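You operate a simulated robot arm through the tools that you are given. There is no shell and no other tool. Be economical: measure what you need, move in short steps, check, and stop when the job is done.

You run a simulated two-armed robot. Do the job below in one go: nothing can be reset, and whatever is moved stays where it is left.

TASK
On the top of the blue bench, fold the white cloth in half and then in half again.
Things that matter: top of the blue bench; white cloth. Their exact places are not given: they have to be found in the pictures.

The check looks at the end state, three seconds after you hand in, the way a careful person would. Anything else that was tipped, shoved, dropped, spilled or broken makes it a failure. Flat cloth is picked up by pressing the open fingertips on it (5 to 10 N) and closing them slowly along it; thin cloth reads only 2 to 8 mm in the jaws.

THE ROBOT
Two 7-joint arms with two-finger parallel grippers on one trunk, on a base that drives. Base frame: it is fixed to the floor where the robot stands at the start and does not move with it; the origin is under the middle of the robot, x ahead of it, y to its left, z up. Units: mm, degrees, N and s.
The left shoulder is at the start at [70, 163, 1120], the right one opposite. Places, roughly: top of the blue bench [400, -100, 800]. Payload 3.43 kg a hand.
The TCP of each hand is the grasp point between the finger pads, 34 mm short of the fingertips. In the tool frame z runs along the fingers and y along their closing line. The gripper opens to 128 mm. The fingers are 24 mm wide and 12 mm thick; the gripper's body (48 by 130 mm) begins 96 mm behind the TCP.
Orientation is told as [roll, pitch, yaw] about the base's x, y, z axes, in that order, counted from this pose: with the fingers straight down and closing along the base's y, the tool's x points along the base's -x, its y along +y and its z along -z.

THE INTERFACE
- The arms move only by the tool arm_command. It takes "left_moves", "right_moves" or both (then of equal length, played together; a hand with none holds still); each is a list of rows, each an object (a shift or turn left out is 0, a gripper value left out holds the last) with "travel": the shift along the tool's x, y, z in mm, a list of three; "dr": the turn, a rotation vector about the tool's x, y, z in degrees, a list of three. In form: [{"travel": [tx, ty, tz], "dr": [ax, ay, az]}, ...]. A call has 1 to 10 rows; each row is the pose to reach, as a shift and turn from the pose commanded when the call began, along the tool's axes at that moment. "left_claw" and "right_claw" are, for a hand that has rows, the finger opening in mm, from 0 to 128, set as the call begins (left out, the last holds). Each row takes 0.2 s and may step no farther than 50 mm and 8.6 degrees from the row before; otherwise, or with a gripper value out of range, the whole call is refused. A pose out of reach is approached as far as the arm can. The call stops where the force on the tool passes 40 N (or 10 N more than at its start, if that is more) or the arm is blocked; 0.2 s more then pass. Each finger travels about 153 mm/s and halts on what it meets, pressing with about 40 N; the grip force reading is that of the motor and also rises with nothing between the fingers. The clock runs only during rows and for 0.2 s after the last one: add rows that repeat a pose to give the fingers time. It gives the time, the measured TCP pose, the force on the tool (base axes), the opening and the grip force at its end, in the units of the frame above (readings bear some noise), with the torque about the TCP (base axes, N m) and any sound that the robot's microphone picked up.
- Cameras (640 x 400 px; columns grow to the right, rows downward): "scene" is now at [127.7, -8.6, 1329.5]; the picture's right is [-0.09, -1.00, -0.00], its down [-0.74, 0.07, -0.67] and it looks along [0.67, -0.06, -0.74] (base axes); focal length 214 px, centre (320, 200). "left" rides on the left gripper at [76, 11, -160] in its tool frame; the picture's right is [-0.15, 0.99, 0.00], its down [-0.88, -0.13, -0.46] and it looks along [-0.45, -0.07, 0.89] (tool axes); focal length 234 px, centre (320, 200). "right" rides on the right gripper at [76, -11, -160] in its tool frame; the picture's right is [0.15, 0.99, 0.00], its down [-0.88, 0.13, -0.46] and it looks along [-0.45, 0.07, 0.89] (tool axes); focal length 234 px, centre (320, 200).
- get_image(camera): a new picture of that camera. No time passes.
- slide_trunk(by): slides the trunk up (or, below 0, down) by that many mm; the arms and the scene camera ride with it, the base frame stays. It gives what a move gives, with no picture.
- roll_base(legs): drives the robot by 1 to 6 legs, each [ahead, left, turn to the left] in mm, mm and degrees, along the robot's own axes; the way and the turn of a leg run together, so that a leg with both is an arc; at most 1500 mm and 180 degrees a leg. The arms and the cameras ride along, it lands a little off, and it stops where it bumps. It gives what a move gives.
- head_to(pan, tilt): turns the head with the scene camera to pan (to the left, within 86 degrees either way) and tilt (down, from -29 to 69), counted from straight ahead of the robot. It gives what a move gives.
- point_at(camera, pixels): there is no depth. For up to 12 entries [column, row, z] of the newest picture of that camera ("zoom" is the newest enlarged one), the place [x, y] in the base frame at which the ray of that pixel passes the height z, good to about 3 mm. No time passes.
- enlarge(camera, box): a new picture of the part [left, top, right, bottom] of that camera's present view, enlarged. No time passes.
- hand_in(): hands the job in; it is judged then, once.

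Keep the steps short. Do not move on a guess: measure, check each grasp and each placing, and mend mistakes. In all there are 80 turns and 58 pictures (those below and enlarged ones count). Leave the grippers open and the arms clear of the work at the hand-in unless told otherwise, and finish with a single line.

The tools are called after "Request:" as name(argument=value, ...) on one line, values as JSON. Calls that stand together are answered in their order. arm_command: Moves the arms, as the interface text tells. Its arguments: {"type":"object","properties":{"left_moves":{"type":"array","items":{"type":"object","properties":{"travel":{"type":"array","items":{"type":"number"}},"dr":{"type":"array","items":{"type":"number"}}}}},"left_claw":{"type":"number"},"right_moves":{"type":"array","items":{"type":"object","properties":{"travel":{"type":"array","items":{"type":"number"}},"dr":{"type":"array","items":{"type":"number"}}}}},"right_claw":{"type":"number"}},"required":[]} The other tools are called the same way: slide_trunk (by) slides the trunk up or down; roll_base (legs) drives the base; head_to (pan, tilt) turns the head that bears the scene camera; get_image (camera) takes a picture; point_at (camera, pixels) gives the place at which the rays of pixels pass given heights; enlarge (camera, box) takes an enlarged picture of a part of a camera's view; hand_in () hands the job in.

At the start:

```text
t: 0.0
left_ee_pos: [661.2, 76.3, 1034.0]
left_orientation: [0.0, 0.1, 0.1]
left_contact_force: [0.5, -0.1, -0.2]
left_ft_torque: [0.0, 0.02, 0.0]
left_gripper_width: 127.8
left_grip_force: 0.1
right_ee_pos: [378.3, -359.3, 945.6]
right_orientation: [0.0, 0.0, -0.1]
right_contact_force: [-0.4, 0.8, 0.3]
right_ft_torque: [0.01, -0.02, -0.01]
right_gripper_width: 128.0
right_grip_force: 0.1
trunk travel left (down, up): [-600.0, 340.0]
robot x, y, heading: [-2.2, 3.6, -0.1]
head pan, tilt: [-5.1, 48.1]
```

scene: 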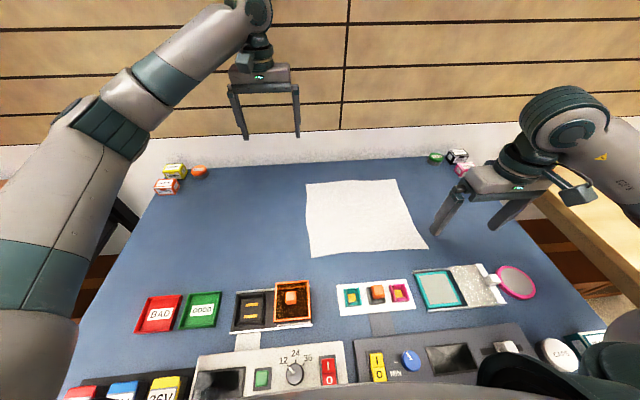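
right: 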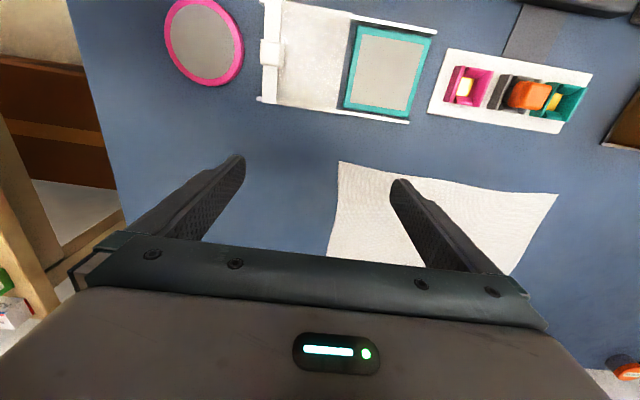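
left: 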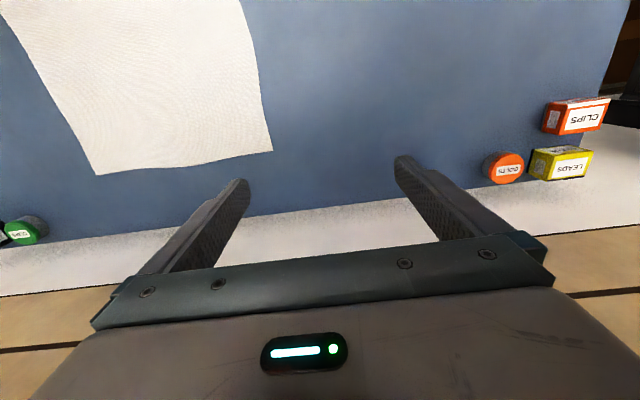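

I see the white cloth with corners near (306,183), (396,179), (428,249), (310,257) in the scene. I'll measure these, and the same corners in the hand views, to find the surface height.

Request:
point_at(camera="scene", pixels=[[306, 183, 750], [396, 179, 750], [428, 249, 750], [310, 257, 750], [306, 183, 800], [396, 179, 800], [428, 249, 800], [310, 257, 800]])

Request:
point_at(camera="left", pixels=[[272, 150, 750], [97, 175, 750], [272, 150, 800], [97, 175, 800]])

Request:
point_at(camera="right", pixels=[[339, 161, 750], [558, 194, 750], [339, 161, 800], [558, 194, 800]])

Request:
enlarge(camera="scene", box=[280, 160, 450, 270])

```text
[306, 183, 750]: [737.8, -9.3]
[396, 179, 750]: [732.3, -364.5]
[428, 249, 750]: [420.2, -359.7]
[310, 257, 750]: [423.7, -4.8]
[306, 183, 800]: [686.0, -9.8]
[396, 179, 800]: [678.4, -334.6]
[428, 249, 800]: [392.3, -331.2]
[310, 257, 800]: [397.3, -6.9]
```

```text
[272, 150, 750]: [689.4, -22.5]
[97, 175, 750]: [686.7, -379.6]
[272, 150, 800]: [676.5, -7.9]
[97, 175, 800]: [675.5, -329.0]
```

```text
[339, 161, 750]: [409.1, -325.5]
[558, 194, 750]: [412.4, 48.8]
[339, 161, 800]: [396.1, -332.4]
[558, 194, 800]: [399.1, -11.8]
```

```text
3.64 times, centred on (365, 215) of scene
```

zoom: 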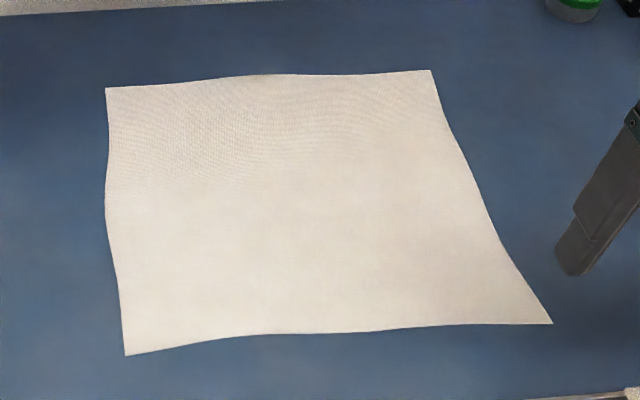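

The surface reads at z ≈ 800. At that height the cloth corners are about far-left (684,-9), far-right (677,-332), near-right (394,-332) and near-left (398,-9). First fold: bring the far edge to the near edge with both hands. I'll move both hands above the far corners with the fingers narrowed to 24 mm.

Request:
arm_command(left_moves=[{"travel": [-1.4, -16, 19]}, {"travel": [-2.8, -32, 38]}, {"travel": [-4.2, -48, 57]}, {"travel": [-5.6, -64, 76]}, {"travel": [-7, -80, 95]}, {"travel": [-8.4, -96, 114]}, {"travel": [-10, -113, 134]}, {"travel": [-10, -113, 134]}], right_moves=[{"travel": [-41, 8, 6]}, {"travel": [-82, 16, 13]}, {"travel": [-123, 24, 20]}, {"travel": [-164, 31, 26]}, {"travel": [-205, 39, 33]}, {"travel": [-246, 47, 39]}, {"travel": [-286, 55, 46]}, {"travel": [-286, 55, 46]}], left_claw=24, right_claw=24)

Request:
get_image(camera="left")

Request:
get_image(camera="right")

```text
t: 1.8
left_ee_pos: [670.9, -35.9, 899.8]
left_orientation: [0.0, 0.0, 0.2]
left_contact_force: [0.7, 0.2, 0.7]
left_ft_torque: [0.03, 0.0, -0.03]
left_gripper_width: 23.9
left_grip_force: 0.0
right_ee_pos: [663.9, -303.1, 899.1]
right_orientation: [0.1, -0.1, -0.1]
right_contact_force: [-0.5, -0.6, 0.2]
right_ft_torque: [0.0, -0.02, 0.0]
right_gripper_width: 24.2
right_grip_force: 0.0
trunk travel left (down, up): [-600.0, 340.0]
robot x, y, heading: [1.3, -4.4, 0.0]
head pan, tilt: [-5.1, 48.1]
```

```text
53 pictures are left
```

left: 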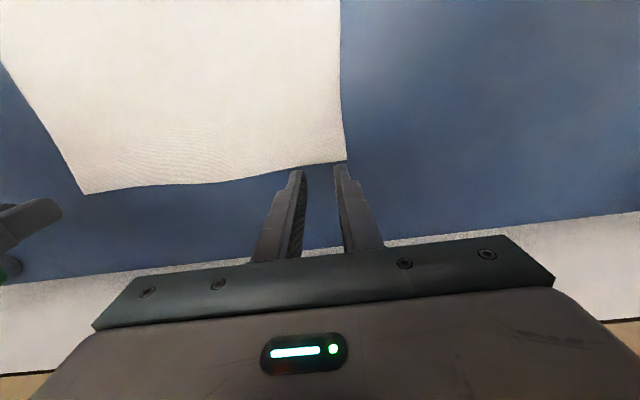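

```text
52 pictures are left
```

right: 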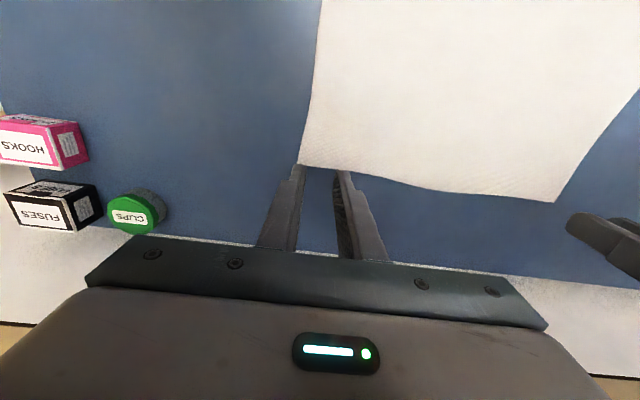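

Now a good close view: I'll measure the far corners and edge from each hand camera.

Request:
point_at(camera="left", pixels=[[346, 159, 800], [300, 165, 800], [250, 178, 800], [84, 194, 800]])

Request:
point_at(camera="right", pixels=[[299, 165, 800], [350, 171, 800], [400, 184, 800], [556, 202, 800]])

```text
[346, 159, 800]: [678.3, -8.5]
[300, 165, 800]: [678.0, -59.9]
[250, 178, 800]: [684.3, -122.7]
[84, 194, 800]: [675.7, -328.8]
```

```text
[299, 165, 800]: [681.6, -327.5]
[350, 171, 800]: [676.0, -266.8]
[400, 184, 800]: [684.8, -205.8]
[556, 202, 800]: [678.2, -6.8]
```

The edge is at x ≈ 678. I'll shift the left hand to x = 665 and lower both to just above the cloth.

Request:
arm_command(left_moves=[{"travel": [6, 0, 20]}, {"travel": [6, 0, 40]}, {"travel": [6, 0, 56]}, {"travel": [6, 0, 62]}, {"travel": [6, 0, 62]}], right_moves=[{"travel": [0, 0, 20]}, {"travel": [0, 0, 40]}, {"travel": [0, 0, 56]}, {"travel": [0, 0, 62]}, {"travel": [0, 0, 62]}])

```text
t: 3.0
left_ee_pos: [666.4, -37.4, 838.2]
left_orientation: [0.0, 0.0, 0.1]
left_contact_force: [-0.1, 0.0, -0.1]
left_ft_torque: [-0.01, 0.02, 0.01]
left_gripper_width: 24.0
left_grip_force: 0.1
right_ee_pos: [663.0, -304.0, 836.1]
right_orientation: [0.0, 0.0, 0.0]
right_contact_force: [0.7, 0.2, 0.0]
right_ft_torque: [0.02, -0.03, 0.02]
right_gripper_width: 24.2
right_grip_force: 0.1
trunk travel left (down, up): [-600.0, 340.0]
robot x, y, heading: [-2.1, 1.0, 0.0]
head pan, tilt: [-5.1, 48.1]
```

No contact yet. I'll go 3 mm lower.

Request:
arm_command(left_moves=[{"travel": [0, 0, 1.5]}, {"travel": [0, 0, 3]}, {"travel": [0, 0, 3]}], right_moves=[{"travel": [0, 0, 1.5]}, {"travel": [0, 0, 3]}, {"travel": [0, 0, 3]}])

```text
t: 3.8
left_ee_pos: [666.3, -34.4, 835.4]
left_orientation: [0.0, 0.0, 0.0]
left_contact_force: [0.5, -0.6, 0.8]
left_ft_torque: [0.01, 0.0, -0.04]
left_gripper_width: 24.1
left_grip_force: 0.0
right_ee_pos: [662.6, -302.9, 834.9]
right_orientation: [0.0, -0.1, -0.1]
right_contact_force: [-1.5, -1.4, 5.4]
right_ft_torque: [-0.02, 0.02, 0.03]
right_gripper_width: 24.1
right_grip_force: 0.1
trunk travel left (down, up): [-600.0, 340.0]
robot x, y, heading: [-2.4, -0.1, -0.0]
head pan, tilt: [-5.1, 48.1]
```

The right hand presses at 5.4 N. The left hand is almost touching, so I'll lower it 1 mm and the right by 0.3 mm.

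Request:
arm_command(left_moves=[{"travel": [0, 0, 0.7]}, {"travel": [0, 0, 1]}], right_moves=[{"travel": [0, 0, 0.2]}, {"travel": [0, 0, 0.3]}])

```text
t: 4.4
left_ee_pos: [665.3, -35.3, 835.8]
left_orientation: [0.0, -0.1, 0.1]
left_contact_force: [0.4, 0.4, 3.8]
left_ft_torque: [0.03, 0.0, 0.0]
left_gripper_width: 24.2
left_grip_force: 0.1
right_ee_pos: [661.6, -303.6, 834.7]
right_orientation: [0.1, 0.0, 0.1]
right_contact_force: [-0.9, 0.3, 4.5]
right_ft_torque: [-0.03, 0.05, -0.01]
right_gripper_width: 24.0
right_grip_force: 0.0
trunk travel left (down, up): [-600.0, 340.0]
robot x, y, heading: [-1.4, -1.5, 0.2]
head pan, tilt: [-5.1, 48.1]
```

Contact on both. I'll press a bit more and begin closing slowly.

Request:
arm_command(left_moves=[{"travel": [0, 0, 0.7]}, {"travel": [0, 0, 0.7]}], right_moves=[{"travel": [0, 0, 0.5]}, {"travel": [0, 0, 0.5]}], left_claw=19, right_claw=19)

Request:
arm_command(left_moves=[{"travel": [0, 0, 0]}, {"travel": [0, 0, 0]}], right_moves=[{"travel": [0, 0, 0]}, {"travel": [0, 0, 0]}], left_claw=14, right_claw=14)

Request:
arm_command(left_moves=[{"travel": [0, 0, 0]}, {"travel": [0, 0, 0]}], right_moves=[{"travel": [0, 0, 0]}, {"travel": [0, 0, 0]}], left_claw=8, right_claw=8)

Request:
arm_command(left_moves=[{"travel": [0, 0, 0]}, {"travel": [0, 0, 0]}, {"travel": [0, 0, 0]}], right_moves=[{"travel": [0, 0, 0]}, {"travel": [0, 0, 0]}, {"travel": [0, 0, 0]}], left_claw=0, right_claw=0)

Request:
enlarge(camera="left", box=[220, 100, 420, 225])

Request:
enlarge(camera="right", box=[220, 100, 420, 225])

```text
t: 5.0
left_ee_pos: [664.0, -35.6, 835.4]
left_orientation: [0.1, -0.2, 0.0]
left_contact_force: [1.6, -0.9, 10.7]
left_ft_torque: [0.0, -0.02, -0.01]
left_gripper_width: 17.4
left_grip_force: 0.0
right_ee_pos: [663.9, -305.0, 835.1]
right_orientation: [0.0, -0.2, 0.0]
right_contact_force: [0.6, 0.8, 4.3]
right_ft_torque: [0.02, 0.0, -0.03]
right_gripper_width: 17.9
right_grip_force: 0.1
trunk travel left (down, up): [-600.0, 340.0]
robot x, y, heading: [-0.9, -0.5, 0.0]
head pan, tilt: [-5.1, 48.1]
```

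```text
t: 5.6
left_ee_pos: [664.2, -33.6, 835.3]
left_orientation: [0.0, -0.1, 0.1]
left_contact_force: [1.3, 0.4, 12.1]
left_ft_torque: [0.01, 0.01, 0.03]
left_gripper_width: 11.6
left_grip_force: 0.0
right_ee_pos: [663.1, -305.2, 835.2]
right_orientation: [0.1, -0.1, 0.0]
right_contact_force: [0.9, 0.8, 4.3]
right_ft_torque: [0.0, -0.02, 0.01]
right_gripper_width: 12.4
right_grip_force: 0.1
trunk travel left (down, up): [-600.0, 340.0]
robot x, y, heading: [-5.1, -1.2, -0.1]
head pan, tilt: [-5.1, 48.1]
```

```text
t: 6.2
left_ee_pos: [664.0, -34.6, 836.2]
left_orientation: [0.0, -0.1, 0.1]
left_contact_force: [1.7, 0.7, 14.4]
left_ft_torque: [0.01, 0.05, 0.02]
left_gripper_width: 5.9
left_grip_force: 0.1
right_ee_pos: [661.9, -304.3, 834.4]
right_orientation: [0.0, -0.1, 0.0]
right_contact_force: [0.2, -0.2, 3.6]
right_ft_torque: [0.04, 0.02, 0.02]
right_gripper_width: 6.6
right_grip_force: 0.0
trunk travel left (down, up): [-600.0, 340.0]
robot x, y, heading: [-0.8, -0.7, 0.1]
head pan, tilt: [-5.1, 48.1]
```

```text
t: 7.0
left_ee_pos: [665.0, -35.1, 835.7]
left_orientation: [0.0, -0.1, 0.1]
left_contact_force: [0.8, 0.4, 16.5]
left_ft_torque: [-0.01, 0.05, -0.01]
left_gripper_width: 0.1
left_grip_force: 32.6
right_ee_pos: [662.5, -304.2, 835.1]
right_orientation: [0.0, -0.1, 0.0]
right_contact_force: [0.1, 0.1, 3.0]
right_ft_torque: [-0.03, 0.0, -0.01]
right_gripper_width: 0.0
right_grip_force: 33.0
trunk travel left (down, up): [-600.0, 340.0]
robot x, y, heading: [-0.4, 2.5, 0.1]
head pan, tilt: [-5.1, 48.1]
```

```text
3.20 times, centred on (320, 162) of left
```

zoom: 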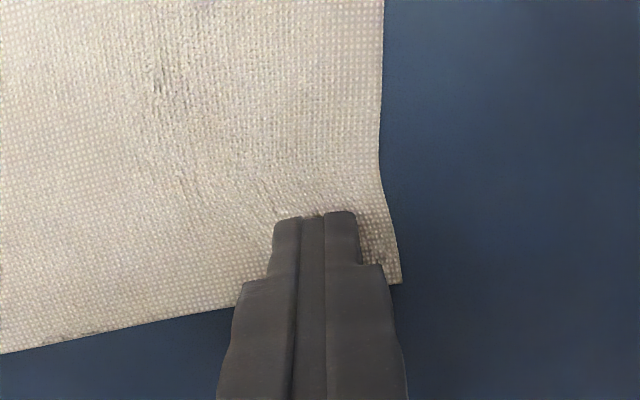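

```text
3.20 times, centred on (320, 162) of right
```

zoom: 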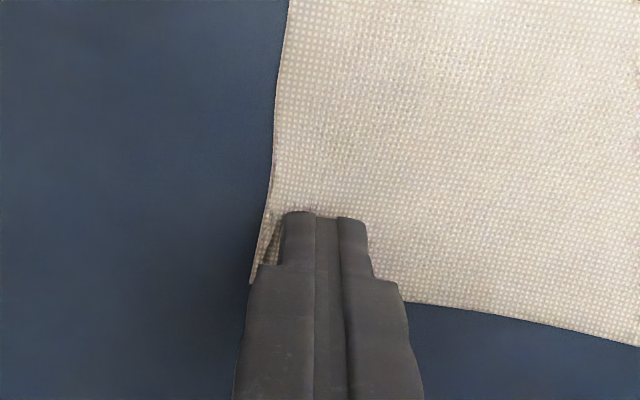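

Both hands closed to 0 mm, so nothing was caught. The gap was too small to buckle the cloth. I'll lift 15 mm, open to 45 mm and shift inward, then press to about 8 N.

Request:
arm_command(left_moves=[{"travel": [0, 0, -15]}, {"travel": [0, -8, -15]}, {"travel": [0, -8, -4]}, {"travel": [0, -8, -1.5]}, {"travel": [0, -8, -1.5]}], right_moves=[{"travel": [0, 0, -15]}, {"travel": [0, 13, -15]}, {"travel": [0, 13, -4]}, {"travel": [0, 13, -0.5]}, {"travel": [0, 13, -0.5]}])

Request:
arm_command(left_moves=[{"travel": [0, 0, -10]}, {"travel": [0, 0, -10]}, {"travel": [0, 0, -10]}, {"travel": [0, 0, -3]}, {"travel": [0, 0, 0]}, {"travel": [0, 0, 0]}], right_moves=[{"travel": [0, 0, -10]}, {"travel": [0, 0, -10]}, {"travel": [0, 0, -10]}, {"travel": [0, 0, -3]}, {"travel": [0, 0, 1]}, {"travel": [0, 0, 1]}], left_claw=45, right_claw=45)

```text
t: 8.2
left_ee_pos: [664.4, -42.8, 834.2]
left_orientation: [-0.1, 0.0, 0.1]
left_contact_force: [-0.4, 0.1, 2.9]
left_ft_torque: [0.02, 0.0, 0.0]
left_gripper_width: 0.0
left_grip_force: 33.1
right_ee_pos: [662.9, -292.1, 834.6]
right_orientation: [0.0, 0.0, 0.0]
right_contact_force: [0.9, -0.2, 2.8]
right_ft_torque: [-0.01, -0.03, -0.02]
right_gripper_width: 0.2
right_grip_force: 33.2
trunk travel left (down, up): [-600.0, 340.0]
robot x, y, heading: [-0.3, 1.5, 0.0]
head pan, tilt: [-5.1, 48.1]
```

```text
t: 9.6
left_ee_pos: [664.8, -42.3, 834.9]
left_orientation: [0.0, 0.0, 0.1]
left_contact_force: [-0.9, 0.7, -0.6]
left_ft_torque: [0.01, -0.04, -0.03]
left_gripper_width: 45.0
left_grip_force: 0.1
right_ee_pos: [663.7, -292.0, 836.2]
right_orientation: [0.0, -0.1, -0.1]
right_contact_force: [1.4, -2.0, 9.3]
right_ft_torque: [0.03, -0.02, 0.04]
right_gripper_width: 45.1
right_grip_force: 0.1
trunk travel left (down, up): [-600.0, 340.0]
robot x, y, heading: [2.4, 1.2, -0.2]
head pan, tilt: [-5.1, 48.1]
```

The right hand presses at 9 N; the left has no contact. I'll lower the left 1.8 mm.

Request:
arm_command(left_moves=[{"travel": [0, 0, 1]}, {"travel": [0, 0, 1.8]}, {"travel": [0, 0, 1.8]}], right_moves=[{"travel": [0, 0, 0]}, {"travel": [0, 0, 0]}, {"travel": [0, 0, 0]}])

```text
t: 10.4
left_ee_pos: [663.1, -42.5, 835.6]
left_orientation: [-0.1, -0.2, 0.0]
left_contact_force: [-0.6, 1.1, 12.5]
left_ft_torque: [0.12, 0.08, -0.02]
left_gripper_width: 45.1
left_grip_force: 0.0
right_ee_pos: [662.5, -289.9, 834.4]
right_orientation: [-0.1, -0.1, -0.1]
right_contact_force: [2.7, -0.4, 9.0]
right_ft_torque: [0.03, -0.06, -0.01]
right_gripper_width: 45.0
right_grip_force: 0.2
trunk travel left (down, up): [-600.0, 340.0]
robot x, y, heading: [2.1, 0.4, -0.2]
head pan, tilt: [-5.1, 48.1]
```

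Left reads 12.5 N, so I'll ease it 0.5 mm and close in small stages.

Request:
arm_command(left_moves=[{"travel": [0, 0, -0.5]}, {"travel": [0, 0, -0.5]}], right_moves=[{"travel": [0, 0, 0]}, {"travel": [0, 0, 0]}], left_claw=38, right_claw=38)

Request:
arm_command(left_moves=[{"travel": [0, 0, 0]}, {"travel": [0, 0, 0]}], right_moves=[{"travel": [0, 0, 0]}, {"travel": [0, 0, 0]}], left_claw=30, right_claw=30)

Request:
enlarge(camera="right", box=[220, 100, 420, 225])

Request:
enlarge(camera="left", box=[220, 100, 420, 225])

```text
t: 11.0
left_ee_pos: [663.8, -44.3, 835.5]
left_orientation: [0.0, -0.2, 0.1]
left_contact_force: [3.0, -1.1, 16.5]
left_ft_torque: [0.05, -0.02, 0.02]
left_gripper_width: 36.6
left_grip_force: 0.1
right_ee_pos: [661.3, -290.1, 835.4]
right_orientation: [0.0, -0.1, 0.0]
right_contact_force: [0.0, 0.7, 9.1]
right_ft_torque: [0.1, 0.06, 0.0]
right_gripper_width: 37.7
right_grip_force: 0.1
trunk travel left (down, up): [-600.0, 340.0]
robot x, y, heading: [-1.0, -0.3, -0.1]
head pan, tilt: [-5.1, 48.1]
```

```text
t: 11.6
left_ee_pos: [663.9, -44.2, 834.9]
left_orientation: [0.0, -0.2, 0.0]
left_contact_force: [0.8, -1.2, 20.8]
left_ft_torque: [-0.05, 0.07, 0.01]
left_gripper_width: 28.3
left_grip_force: 0.1
right_ee_pos: [662.1, -291.5, 835.9]
right_orientation: [0.1, -0.2, -0.1]
right_contact_force: [0.5, 0.7, 6.1]
right_ft_torque: [-0.02, -0.03, 0.02]
right_gripper_width: 29.7
right_grip_force: 0.1
trunk travel left (down, up): [-600.0, 340.0]
robot x, y, heading: [0.1, 1.1, -0.0]
head pan, tilt: [-5.1, 48.1]
```

```text
3.20 times, centred on (320, 162) of right
```

zoom: 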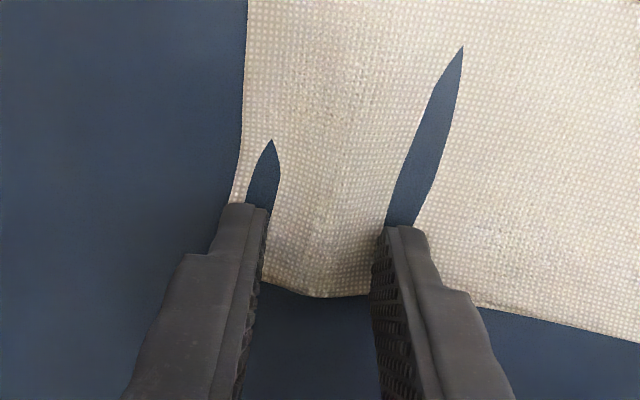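

```text
3.20 times, centred on (320, 162) of left
```

zoom: 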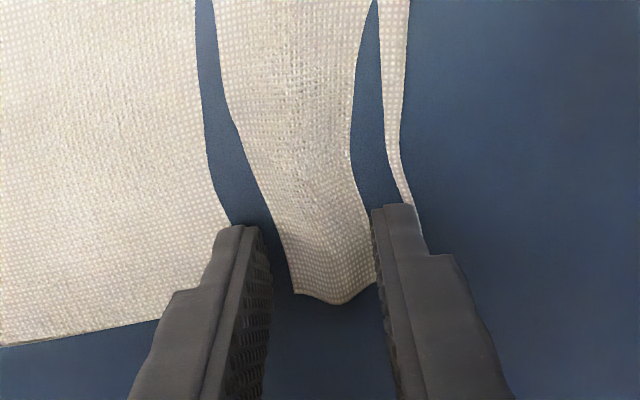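

The cloth is rising into a ridge between the fingers on both hands, so it works. The left force has risen to 21 N, so I'll ease it 1.2 mm and keep closing.

Request:
arm_command(left_moves=[{"travel": [0, 0, -1.2]}, {"travel": [0, 0, -1.2]}], right_moves=[{"travel": [0, 0, 0]}, {"travel": [0, 0, 0]}], left_claw=22, right_claw=22)

Request:
arm_command(left_moves=[{"travel": [0, 0, -0.4]}, {"travel": [0, 0, -0.4]}], right_moves=[{"travel": [0, 0, 0]}, {"travel": [0, 0, 0]}], left_claw=14, right_claw=14)

Request:
arm_command(left_moves=[{"travel": [0, 0, -0.4]}, {"travel": [0, 0, -0.4]}], right_moves=[{"travel": [0, 0, 0]}, {"travel": [0, 0, 0]}], left_claw=7, right_claw=7)

Request:
arm_command(left_moves=[{"travel": [0, 0, 0]}, {"travel": [0, 0, 0]}, {"travel": [0, 0, 0]}], right_moves=[{"travel": [0, 0, 0]}, {"travel": [0, 0, 0]}, {"travel": [0, 0, 0]}], left_claw=0, right_claw=0)

Request:
get_image(camera="left")

Request:
get_image(camera="right")

```text
t: 12.2
left_ee_pos: [664.2, -42.3, 835.2]
left_orientation: [0.1, -0.1, 0.0]
left_contact_force: [0.1, -2.3, 12.7]
left_ft_torque: [-0.09, 0.08, 0.01]
left_gripper_width: 22.0
left_grip_force: 0.0
right_ee_pos: [662.0, -290.1, 836.1]
right_orientation: [0.0, -0.1, 0.1]
right_contact_force: [-2.1, 2.4, 7.6]
right_ft_torque: [0.13, 0.08, 0.0]
right_gripper_width: 23.2
right_grip_force: 1.1
trunk travel left (down, up): [-600.0, 340.0]
robot x, y, heading: [-3.1, 0.6, -0.0]
head pan, tilt: [-5.1, 48.1]
```

```text
t: 12.8
left_ee_pos: [664.0, -42.8, 834.8]
left_orientation: [-0.1, 0.0, 0.1]
left_contact_force: [-0.8, -6.1, 6.9]
left_ft_torque: [-0.19, -0.04, 0.1]
left_gripper_width: 17.2
left_grip_force: 3.9
right_ee_pos: [663.1, -291.1, 834.4]
right_orientation: [0.0, -0.1, 0.2]
right_contact_force: [-1.1, 6.6, 12.4]
right_ft_torque: [0.19, 0.11, -0.01]
right_gripper_width: 16.7
right_grip_force: 2.6
trunk travel left (down, up): [-600.0, 340.0]
robot x, y, heading: [-2.7, -1.6, -0.1]
head pan, tilt: [-5.1, 48.1]
```

```text
t: 13.4
left_ee_pos: [665.5, -39.6, 836.8]
left_orientation: [0.4, 0.0, 0.3]
left_contact_force: [1.0, -1.4, 3.6]
left_ft_torque: [-0.12, -0.03, 0.02]
left_gripper_width: 7.9
left_grip_force: 0.7
right_ee_pos: [663.3, -294.3, 835.0]
right_orientation: [-0.3, -0.2, -0.3]
right_contact_force: [-0.2, -0.6, 14.5]
right_ft_torque: [0.1, 0.02, 0.03]
right_gripper_width: 6.0
right_grip_force: 0.1
trunk travel left (down, up): [-600.0, 340.0]
robot x, y, heading: [-3.0, -1.2, -0.3]
head pan, tilt: [-5.1, 48.1]
```

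```text
t: 14.2
left_ee_pos: [664.6, -42.5, 836.5]
left_orientation: [0.0, -0.1, 0.0]
left_contact_force: [-0.2, 0.6, 0.9]
left_ft_torque: [-0.01, 0.0, 0.03]
left_gripper_width: 0.4
left_grip_force: 33.3
right_ee_pos: [662.9, -290.6, 835.0]
right_orientation: [0.1, -0.1, 0.0]
right_contact_force: [0.0, -3.2, 16.6]
right_ft_torque: [-0.14, -0.07, -0.03]
right_gripper_width: 2.0
right_grip_force: 36.4
trunk travel left (down, up): [-600.0, 340.0]
robot x, y, heading: [-2.1, -1.4, -0.2]
head pan, tilt: [-5.1, 48.1]
```

```text
47 pictures are left
```

left: 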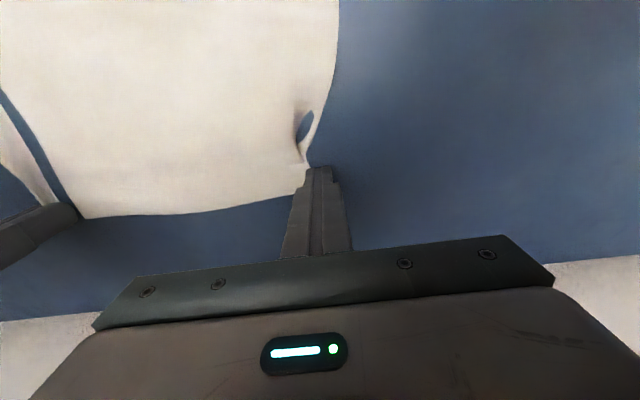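

```text
46 pictures are left
```

right: 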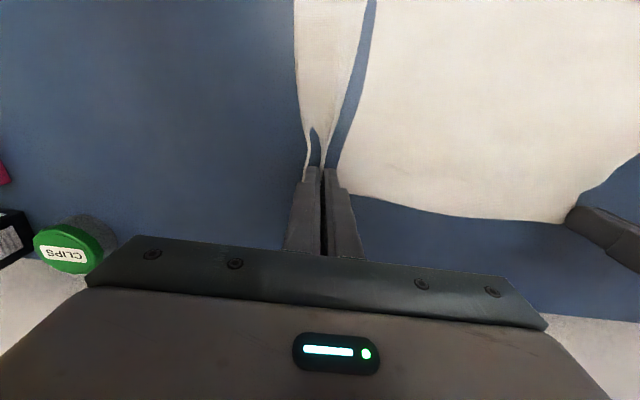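

The right hand has the cloth (2.0 mm, 36 N). The left slipped out because I eased it too far. I'll hold the right, lift the left, reopen and press again.

Request:
arm_command(left_moves=[{"travel": [0, 0, -20]}, {"travel": [0, 0, -20]}])

Request:
arm_command(left_moves=[{"travel": [0, 0, 0]}, {"travel": [0, 0, 0]}, {"travel": [0, 0, 0]}], left_claw=45)

Request:
enlarge(camera="left", box=[180, 75, 430, 230])

```text
t: 14.8
left_ee_pos: [664.1, -44.1, 856.8]
left_orientation: [0.0, -0.2, 0.0]
left_contact_force: [-0.3, 0.2, 0.7]
left_ft_torque: [-0.02, -0.02, -0.01]
left_gripper_width: 0.0
left_grip_force: 33.3
right_ee_pos: [662.0, -291.1, 836.6]
right_orientation: [0.1, -0.1, 0.0]
right_contact_force: [-0.4, -3.2, 18.6]
right_ft_torque: [-0.14, 0.01, 0.02]
right_gripper_width: 2.0
right_grip_force: 36.5
trunk travel left (down, up): [-600.0, 340.0]
robot x, y, heading: [1.9, 1.7, 0.1]
head pan, tilt: [-5.1, 48.1]
```

```text
t: 15.6
left_ee_pos: [663.1, -43.6, 857.4]
left_orientation: [0.0, -0.1, 0.0]
left_contact_force: [0.4, 0.0, -0.1]
left_ft_torque: [0.0, 0.0, 0.02]
left_gripper_width: 44.9
left_grip_force: 0.0
right_ee_pos: [663.2, -289.8, 835.2]
right_orientation: [0.0, -0.2, -0.1]
right_contact_force: [-0.2, -3.9, 18.5]
right_ft_torque: [-0.11, -0.03, 0.02]
right_gripper_width: 1.8
right_grip_force: 36.5
trunk travel left (down, up): [-600.0, 340.0]
robot x, y, heading: [-0.4, 2.9, 0.0]
head pan, tilt: [-5.1, 48.1]
```

```text
2.56 times, centred on (305, 152) of left
```

zoom: 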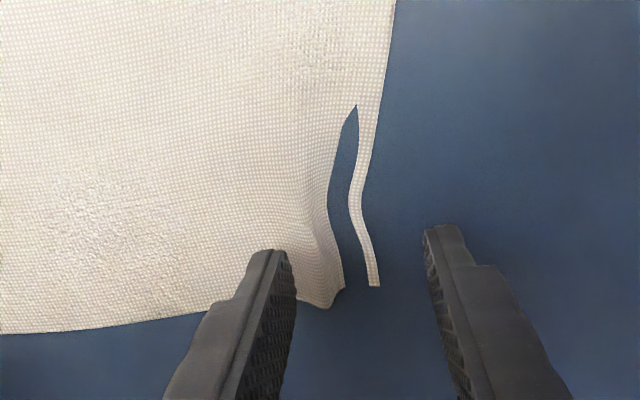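

The left corner has moved inward, with a small wrinkle left. I'll measure where it is now.

Request:
point_at(camera="zoom", pixels=[[378, 286, 802], [330, 305, 802], [345, 288, 802], [395, 0, 802], [200, 312, 802]])

```text
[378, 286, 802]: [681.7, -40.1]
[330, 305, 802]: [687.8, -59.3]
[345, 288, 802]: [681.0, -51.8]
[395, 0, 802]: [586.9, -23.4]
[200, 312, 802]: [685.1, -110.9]
```

The corner is at y ≈ -40 now. I'll centre the left hand at (668,-70) so both fingers rest on cloth, and press again.

Request:
arm_command(left_moves=[{"travel": [-4, -27, 0]}, {"travel": [-4, -27, 10]}, {"travel": [-4, -27, 18]}, {"travel": [-4, -27, 21]}, {"travel": [-4, -27, 22]}, {"travel": [-4, -27, 22]}])

```text
t: 17.0
left_ee_pos: [667.7, -70.7, 835.3]
left_orientation: [-0.1, -0.3, 0.0]
left_contact_force: [1.9, 0.8, 9.6]
left_ft_torque: [0.06, -0.04, 0.0]
left_gripper_width: 45.0
left_grip_force: 0.1
right_ee_pos: [661.3, -291.8, 834.9]
right_orientation: [0.0, -0.2, -0.1]
right_contact_force: [1.1, 1.4, 13.2]
right_ft_torque: [0.04, -0.08, 0.02]
right_gripper_width: 1.8
right_grip_force: 36.9
trunk travel left (down, up): [-600.0, 340.0]
robot x, y, heading: [0.4, -0.5, -0.0]
head pan, tilt: [-5.1, 48.1]
```

9.6 N on the left, so I'll close in stages without easing.

Request:
arm_command(left_moves=[{"travel": [0, 0, 0]}, {"travel": [0, 0, 0]}], left_claw=37)

Request:
arm_command(left_moves=[{"travel": [0, 0, 0]}, {"travel": [0, 0, 0]}], left_claw=29)

Request:
arm_command(left_moves=[{"travel": [0, 0, 0]}, {"travel": [0, 0, 0]}], left_claw=21)

Request:
arm_command(left_moves=[{"travel": [0, 0, 0]}, {"travel": [0, 0, 0]}], left_claw=14)

Request:
arm_command(left_moves=[{"travel": [0, 0, 0]}, {"travel": [0, 0, 0]}], left_claw=7)

Request:
arm_command(left_moves=[{"travel": [0, 0, 0]}, {"travel": [0, 0, 0]}, {"travel": [0, 0, 0]}], left_claw=0)

Request:
enlarge(camera="left", box=[120, 50, 440, 250])

```text
t: 17.6
left_ee_pos: [668.0, -71.6, 834.4]
left_orientation: [-0.2, -0.1, 0.0]
left_contact_force: [1.1, -0.8, 13.3]
left_ft_torque: [0.02, 0.0, -0.01]
left_gripper_width: 36.1
left_grip_force: 0.0
right_ee_pos: [662.2, -290.4, 834.8]
right_orientation: [0.0, -0.1, -0.1]
right_contact_force: [0.7, 1.4, 12.4]
right_ft_torque: [0.08, -0.1, -0.01]
right_gripper_width: 2.0
right_grip_force: 36.6
trunk travel left (down, up): [-600.0, 340.0]
robot x, y, heading: [0.9, 2.7, -0.1]
head pan, tilt: [-5.1, 48.1]
```

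```text
t: 18.2
left_ee_pos: [668.1, -71.3, 834.7]
left_orientation: [-0.2, -0.1, 0.0]
left_contact_force: [0.7, -1.5, 16.0]
left_ft_torque: [-0.06, 0.04, 0.0]
left_gripper_width: 28.1
left_grip_force: 0.0
right_ee_pos: [662.0, -291.5, 835.4]
right_orientation: [-0.1, -0.1, 0.0]
right_contact_force: [2.0, 2.2, 10.5]
right_ft_torque: [0.11, -0.11, 0.0]
right_gripper_width: 1.9
right_grip_force: 37.0
trunk travel left (down, up): [-600.0, 340.0]
robot x, y, heading: [-1.1, 2.2, 0.2]
head pan, tilt: [-5.1, 48.1]
```

```text
t: 18.8
left_ee_pos: [666.5, -70.4, 835.6]
left_orientation: [0.0, -0.2, 0.1]
left_contact_force: [-0.4, -1.1, 19.1]
left_ft_torque: [-0.04, 0.03, 0.0]
left_gripper_width: 20.3
left_grip_force: 0.1
right_ee_pos: [662.0, -291.1, 836.4]
right_orientation: [0.0, -0.1, 0.0]
right_contact_force: [1.1, 2.6, 7.4]
right_ft_torque: [0.1, -0.06, -0.02]
right_gripper_width: 1.9
right_grip_force: 36.4
trunk travel left (down, up): [-600.0, 340.0]
robot x, y, heading: [-1.0, 3.5, -0.1]
head pan, tilt: [-5.1, 48.1]
```

```text
t: 19.4
left_ee_pos: [668.2, -70.9, 835.0]
left_orientation: [0.0, -0.2, 0.2]
left_contact_force: [0.7, 0.1, 20.0]
left_ft_torque: [-0.06, 0.06, 0.06]
left_gripper_width: 14.0
left_grip_force: 0.4
right_ee_pos: [662.0, -291.4, 835.4]
right_orientation: [0.0, -0.2, 0.1]
right_contact_force: [0.7, 3.2, 7.1]
right_ft_torque: [0.05, -0.04, -0.03]
right_gripper_width: 2.0
right_grip_force: 36.9
trunk travel left (down, up): [-600.0, 340.0]
robot x, y, heading: [-0.0, 1.1, 0.1]
head pan, tilt: [-5.1, 48.1]
```

```text
t: 20.0
left_ee_pos: [668.6, -69.3, 835.1]
left_orientation: [-0.1, -0.2, 0.2]
left_contact_force: [0.5, 1.2, 22.3]
left_ft_torque: [0.05, 0.05, -0.03]
left_gripper_width: 5.5
left_grip_force: 0.1
right_ee_pos: [661.0, -290.7, 835.7]
right_orientation: [-0.1, -0.1, -0.1]
right_contact_force: [0.5, 1.1, 5.2]
right_ft_torque: [0.02, -0.01, 0.03]
right_gripper_width: 2.1
right_grip_force: 36.2
trunk travel left (down, up): [-600.0, 340.0]
robot x, y, heading: [2.2, -1.6, 0.0]
head pan, tilt: [-5.1, 48.1]
```

```text
t: 20.8
left_ee_pos: [667.0, -71.5, 836.3]
left_orientation: [0.0, -0.2, 0.1]
left_contact_force: [1.6, 2.2, 23.9]
left_ft_torque: [0.08, 0.02, -0.01]
left_gripper_width: 2.3
left_grip_force: 36.4
right_ee_pos: [662.0, -290.3, 835.7]
right_orientation: [-0.1, -0.1, -0.1]
right_contact_force: [1.2, 1.0, 4.2]
right_ft_torque: [0.02, 0.0, -0.01]
right_gripper_width: 2.1
right_grip_force: 37.2
trunk travel left (down, up): [-600.0, 340.0]
robot x, y, heading: [1.1, -1.2, 0.0]
head pan, tilt: [-5.1, 48.1]
```

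```text
2.00 times, centred on (280, 150) of left
```

zoom: 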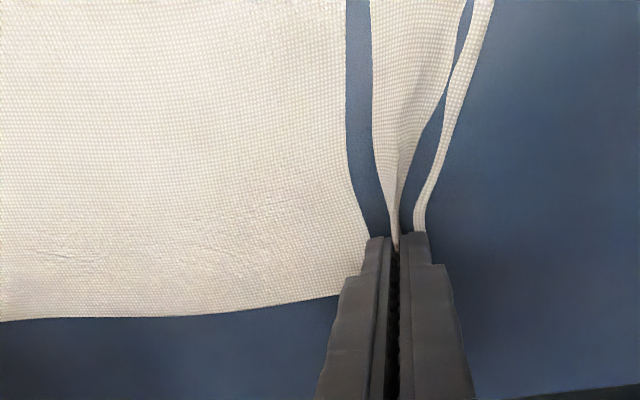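

Both hands hold cloth now (2.3 and 2.1 mm). I'll lift 40 mm straight up and look.

Request:
arm_command(left_moves=[{"travel": [0, 0, -10]}, {"travel": [0, 0, -20]}, {"travel": [0, 0, -30]}, {"travel": [0, 0, -40]}], right_moves=[{"travel": [0, 0, -10]}, {"travel": [0, 0, -20]}, {"travel": [0, 0, -30]}, {"travel": [0, 0, -40]}])

Request:
get_image(camera="scene")

```text
t: 21.8
left_ee_pos: [667.4, -70.0, 872.7]
left_orientation: [0.0, 0.1, 0.1]
left_contact_force: [0.7, -1.0, 0.4]
left_ft_torque: [0.0, 0.02, -0.02]
left_gripper_width: 2.0
left_grip_force: 36.7
right_ee_pos: [663.1, -290.7, 874.7]
right_orientation: [0.0, 0.0, 0.1]
right_contact_force: [-0.4, -0.1, 0.7]
right_ft_torque: [0.03, -0.04, 0.01]
right_gripper_width: 2.0
right_grip_force: 36.4
trunk travel left (down, up): [-600.0, 340.0]
robot x, y, heading: [-3.4, -0.8, 0.0]
head pan, tilt: [-5.1, 48.1]
```

```text
43 pictures are left
```

scene: 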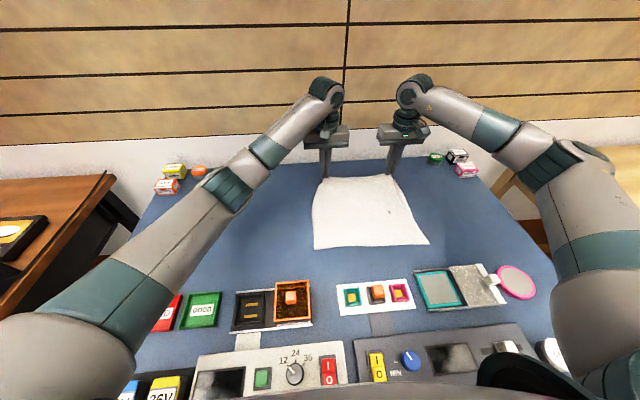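

Both corners are up. I'll carry them to x = 600 and z = 945, spreading the hands slightly (left +12, right -8 in y) to straighten the edge.

Request:
arm_command(left_moves=[{"travel": [13, 2, -14]}, {"travel": [26, 5, -28]}, {"travel": [40, 8, -42]}, {"travel": [54, 10, -57]}, {"travel": [67, 12, -72]}, {"travel": [67, 12, -72]}], right_moves=[{"travel": [13, -2, -14]}, {"travel": [26, -4, -28]}, {"travel": [39, -6, -42]}, {"travel": [51, -7, -56]}, {"travel": [63, -8, -70]}, {"travel": [63, -8, -70]}])

Request:
enlarge(camera="scene", box=[240, 100, 480, 280])

```text
t: 23.2
left_ee_pos: [601.1, -60.0, 945.7]
left_orientation: [-0.3, -0.1, 0.0]
left_contact_force: [0.6, -27.3, -0.6]
left_ft_torque: [-0.98, -0.05, 0.2]
left_gripper_width: 2.0
left_grip_force: 37.4
right_ee_pos: [600.9, -297.5, 942.3]
right_orientation: [0.1, 0.0, 0.2]
right_contact_force: [-1.3, 28.3, 0.1]
right_ft_torque: [0.98, 0.03, -0.15]
right_gripper_width: 2.0
right_grip_force: 36.2
trunk travel left (down, up): [-600.0, 340.0]
robot x, y, heading: [-0.4, 0.4, 0.1]
head pan, tilt: [-5.1, 48.1]
```

```text
2.22 times, centred on (360, 190) of scene
```

zoom: 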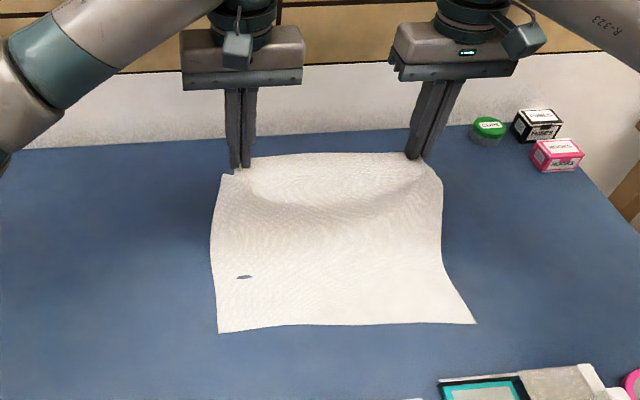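

The edge is taut at 28 N. I'll relax each hand 3 mm, then roll the base back 150 mm, which carries the edge over the fold line and gives the arms room.

Request:
arm_command(left_moves=[{"travel": [0, -3, 0]}, {"travel": [0, -3, 0]}], right_moves=[{"travel": [0, 3, 0]}, {"travel": [0, 3, 0]}])

Request:
roll_base(legs=[[-150, 0, 0]])

Request:
get_image(camera="scene")

```text
t: 23.8
left_ee_pos: [601.6, -61.1, 945.6]
left_orientation: [0.1, 0.1, 0.2]
left_contact_force: [0.4, -19.5, -0.8]
left_ft_torque: [-0.65, 0.0, 0.14]
left_gripper_width: 2.0
left_grip_force: 36.9
right_ee_pos: [602.2, -297.4, 943.3]
right_orientation: [-0.1, -0.1, 0.0]
right_contact_force: [0.5, 19.3, -0.2]
right_ft_torque: [0.65, 0.02, -0.09]
right_gripper_width: 2.1
right_grip_force: 36.5
trunk travel left (down, up): [-600.0, 340.0]
robot x, y, heading: [-3.0, 1.5, -0.2]
head pan, tilt: [-5.1, 48.1]
```

```text
t: 25.2
left_ee_pos: [448.7, -60.4, 946.0]
left_orientation: [0.0, 0.0, 0.2]
left_contact_force: [0.4, -17.6, -0.2]
left_ft_torque: [-0.62, -0.05, 0.12]
left_gripper_width: 1.8
left_grip_force: 36.8
right_ee_pos: [450.5, -296.2, 943.6]
right_orientation: [0.0, 0.0, 0.2]
right_contact_force: [-0.3, 17.1, 0.7]
right_ft_torque: [0.6, -0.03, -0.08]
right_gripper_width: 2.3
right_grip_force: 36.4
trunk travel left (down, up): [-600.0, 340.0]
robot x, y, heading: [-153.7, 1.9, -0.0]
head pan, tilt: [-5.1, 48.1]
```

```text
41 pictures are left
```

scene: 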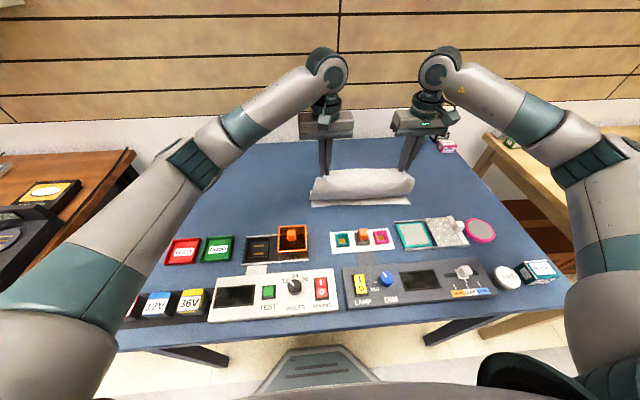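

The far edge is over the fold line. Next I'll tilt both hands 45° (fingers pointing forward and down) while bringing the edge to just above the near edge.

Request:
arm_command(left_moves=[{"travel": [8, 0, 10], "dr": [0, -5.6, 0]}, {"travel": [16, 0, 22], "dr": [0, -11.2, 0]}, {"travel": [24, 0, 34], "dr": [0, -16.9, 0]}, {"travel": [32, 0, 46], "dr": [0, -22.5, 0]}, {"travel": [39, 0, 58], "dr": [0, -28.1, 0]}, {"travel": [46, 0, 70], "dr": [0, -33.7, 0]}, {"travel": [53, 0, 82], "dr": [0, -39.4, 0]}, {"travel": [60, 0, 93], "dr": [0, -45, 0]}, {"travel": [60, 0, 93], "dr": [0, -45, 0]}], right_moves=[{"travel": [8, 0, 10], "dr": [0, -5.6, 0]}, {"travel": [16, 0, 22], "dr": [0, -11.2, 0]}, {"travel": [24, 0, 34], "dr": [0, -16.9, 0]}, {"travel": [32, 0, 46], "dr": [0, -22.5, 0]}, {"travel": [39, 0, 58], "dr": [0, -28.1, 0]}, {"travel": [46, 0, 70], "dr": [0, -33.7, 0]}, {"travel": [53, 0, 82], "dr": [0, -39.4, 0]}, {"travel": [62, 0, 91], "dr": [0, -45, 0]}, {"travel": [62, 0, 91], "dr": [0, -45, 0]}])

Request:
enlarge(camera="scene", box=[240, 100, 500, 290])

```text
t: 27.2
left_ee_pos: [390.0, -61.8, 853.2]
left_orientation: [-0.2, -45.0, 0.2]
left_contact_force: [0.4, -12.9, 0.1]
left_ft_torque: [-0.38, 0.02, -0.21]
left_gripper_width: 2.1
left_grip_force: 36.9
right_ee_pos: [387.7, -295.6, 851.8]
right_orientation: [0.1, -45.0, 0.1]
right_contact_force: [-0.8, 12.6, 0.4]
right_ft_torque: [0.34, 0.02, 0.27]
right_gripper_width: 2.0
right_grip_force: 36.6
trunk travel left (down, up): [-600.0, 340.0]
robot x, y, heading: [-152.1, -1.9, -0.1]
head pan, tilt: [-5.1, 48.1]
```

```text
2.11 times, centred on (370, 195) of scene
```

zoom: 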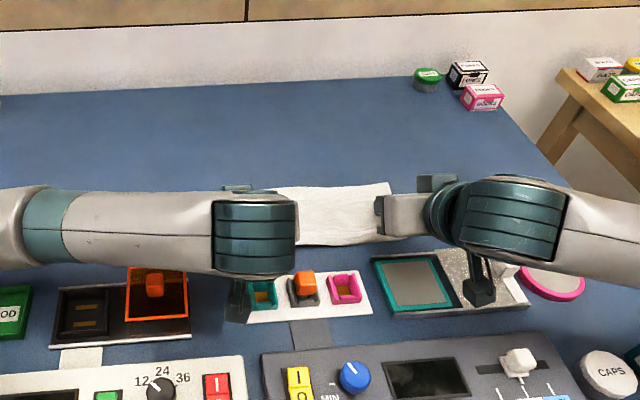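

The flap is over the near side and both hands still hold. I'll lower 13 mm, then check force.

Request:
arm_command(left_moves=[{"travel": [3, 0, 3]}, {"travel": [6, 0, 6]}, {"travel": [9, 0, 9]}, {"travel": [9, 0, 9]}], right_moves=[{"travel": [3, 0, 3]}, {"travel": [6, 0, 6]}, {"travel": [9, 0, 9]}, {"travel": [9, 0, 9]}])

Request:
get_image(camera="left")

Request:
get_image(camera="right")

```text
t: 28.2
left_ee_pos: [389.6, -61.0, 840.2]
left_orientation: [0.0, -45.0, 0.2]
left_contact_force: [0.2, -15.7, 0.1]
left_ft_torque: [-0.45, 0.01, -0.29]
left_gripper_width: 2.0
left_grip_force: 36.8
right_ee_pos: [387.7, -296.2, 839.6]
right_orientation: [0.1, -45.1, 0.1]
right_contact_force: [-0.7, 14.2, 7.3]
right_ft_torque: [0.39, -0.02, 0.32]
right_gripper_width: 1.9
right_grip_force: 36.8
trunk travel left (down, up): [-600.0, 340.0]
robot x, y, heading: [-150.4, 1.9, 0.2]
head pan, tilt: [-5.1, 48.1]
```

```text
39 pictures are left
```

left: 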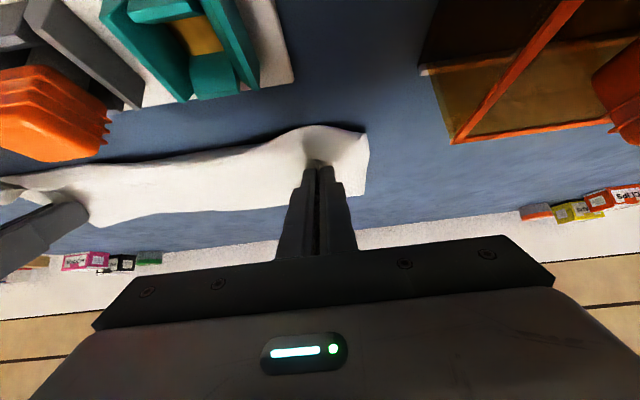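

```text
38 pictures are left
```

right: 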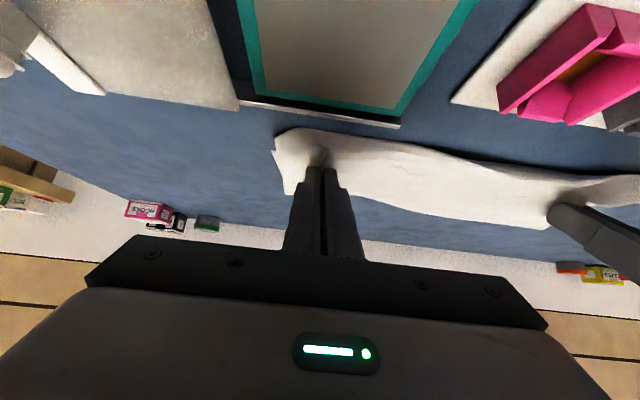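

Right touches at 7 N. I'll lower the left 3 mm, then open both.

Request:
arm_command(left_moves=[{"travel": [1, 0, 1]}, {"travel": [2, 0, 2]}, {"travel": [2, 0, 2]}])

Request:
arm_command(left_moves=[{"travel": [0, 0, 0]}, {"travel": [0, 0, 0]}, {"travel": [0, 0, 0]}, {"travel": [0, 0, 0]}], right_moves=[{"travel": [0, 0, 0]}, {"travel": [0, 0, 0]}, {"travel": [0, 0, 0]}, {"travel": [0, 0, 0]}], left_claw=40, right_claw=40)

Request:
get_image(camera="left")

Request:
get_image(camera="right")

```text
t: 29.0
left_ee_pos: [388.9, -61.7, 838.6]
left_orientation: [0.0, -45.0, 0.3]
left_contact_force: [1.7, -12.5, 10.4]
left_ft_torque: [-0.44, -0.17, -0.28]
left_gripper_width: 1.9
left_grip_force: 36.6
right_ee_pos: [386.6, -295.2, 839.5]
right_orientation: [0.0, -45.1, 0.2]
right_contact_force: [0.5, 13.7, 6.3]
right_ft_torque: [0.42, -0.03, 0.32]
right_gripper_width: 2.0
right_grip_force: 36.7
trunk travel left (down, up): [-600.0, 340.0]
robot x, y, heading: [-151.3, 3.6, 0.0]
head pan, tilt: [-5.1, 48.1]
```

```text
t: 30.0
left_ee_pos: [389.2, -61.6, 837.0]
left_orientation: [0.0, -44.9, 0.2]
left_contact_force: [-0.1, -0.5, 0.8]
left_ft_torque: [0.02, 0.02, 0.0]
left_gripper_width: 39.9
left_grip_force: 0.0
right_ee_pos: [386.8, -296.3, 840.5]
right_orientation: [-0.1, -45.1, 0.1]
right_contact_force: [-0.4, -0.1, 0.9]
right_ft_torque: [0.0, -0.04, -0.04]
right_gripper_width: 39.8
right_grip_force: 0.0
trunk travel left (down, up): [-600.0, 340.0]
robot x, y, heading: [-155.3, -2.0, 0.3]
head pan, tilt: [-5.1, 48.1]
```

```text
37 pictures are left
```

left: 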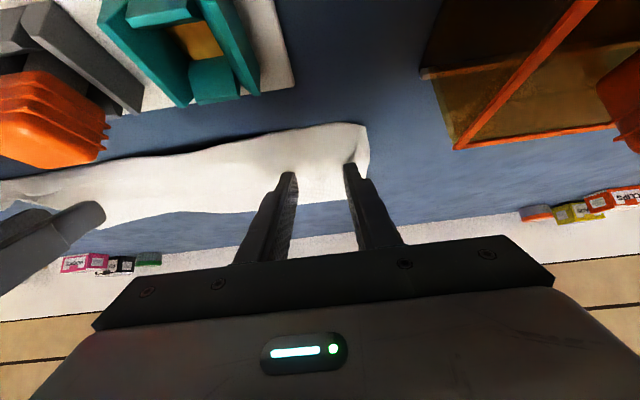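

```text
36 pictures are left
```

right: 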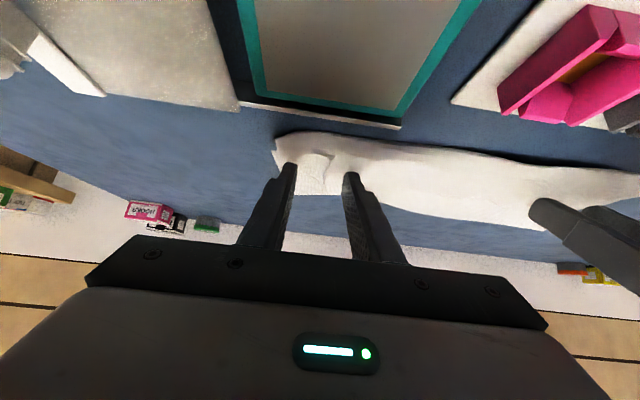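

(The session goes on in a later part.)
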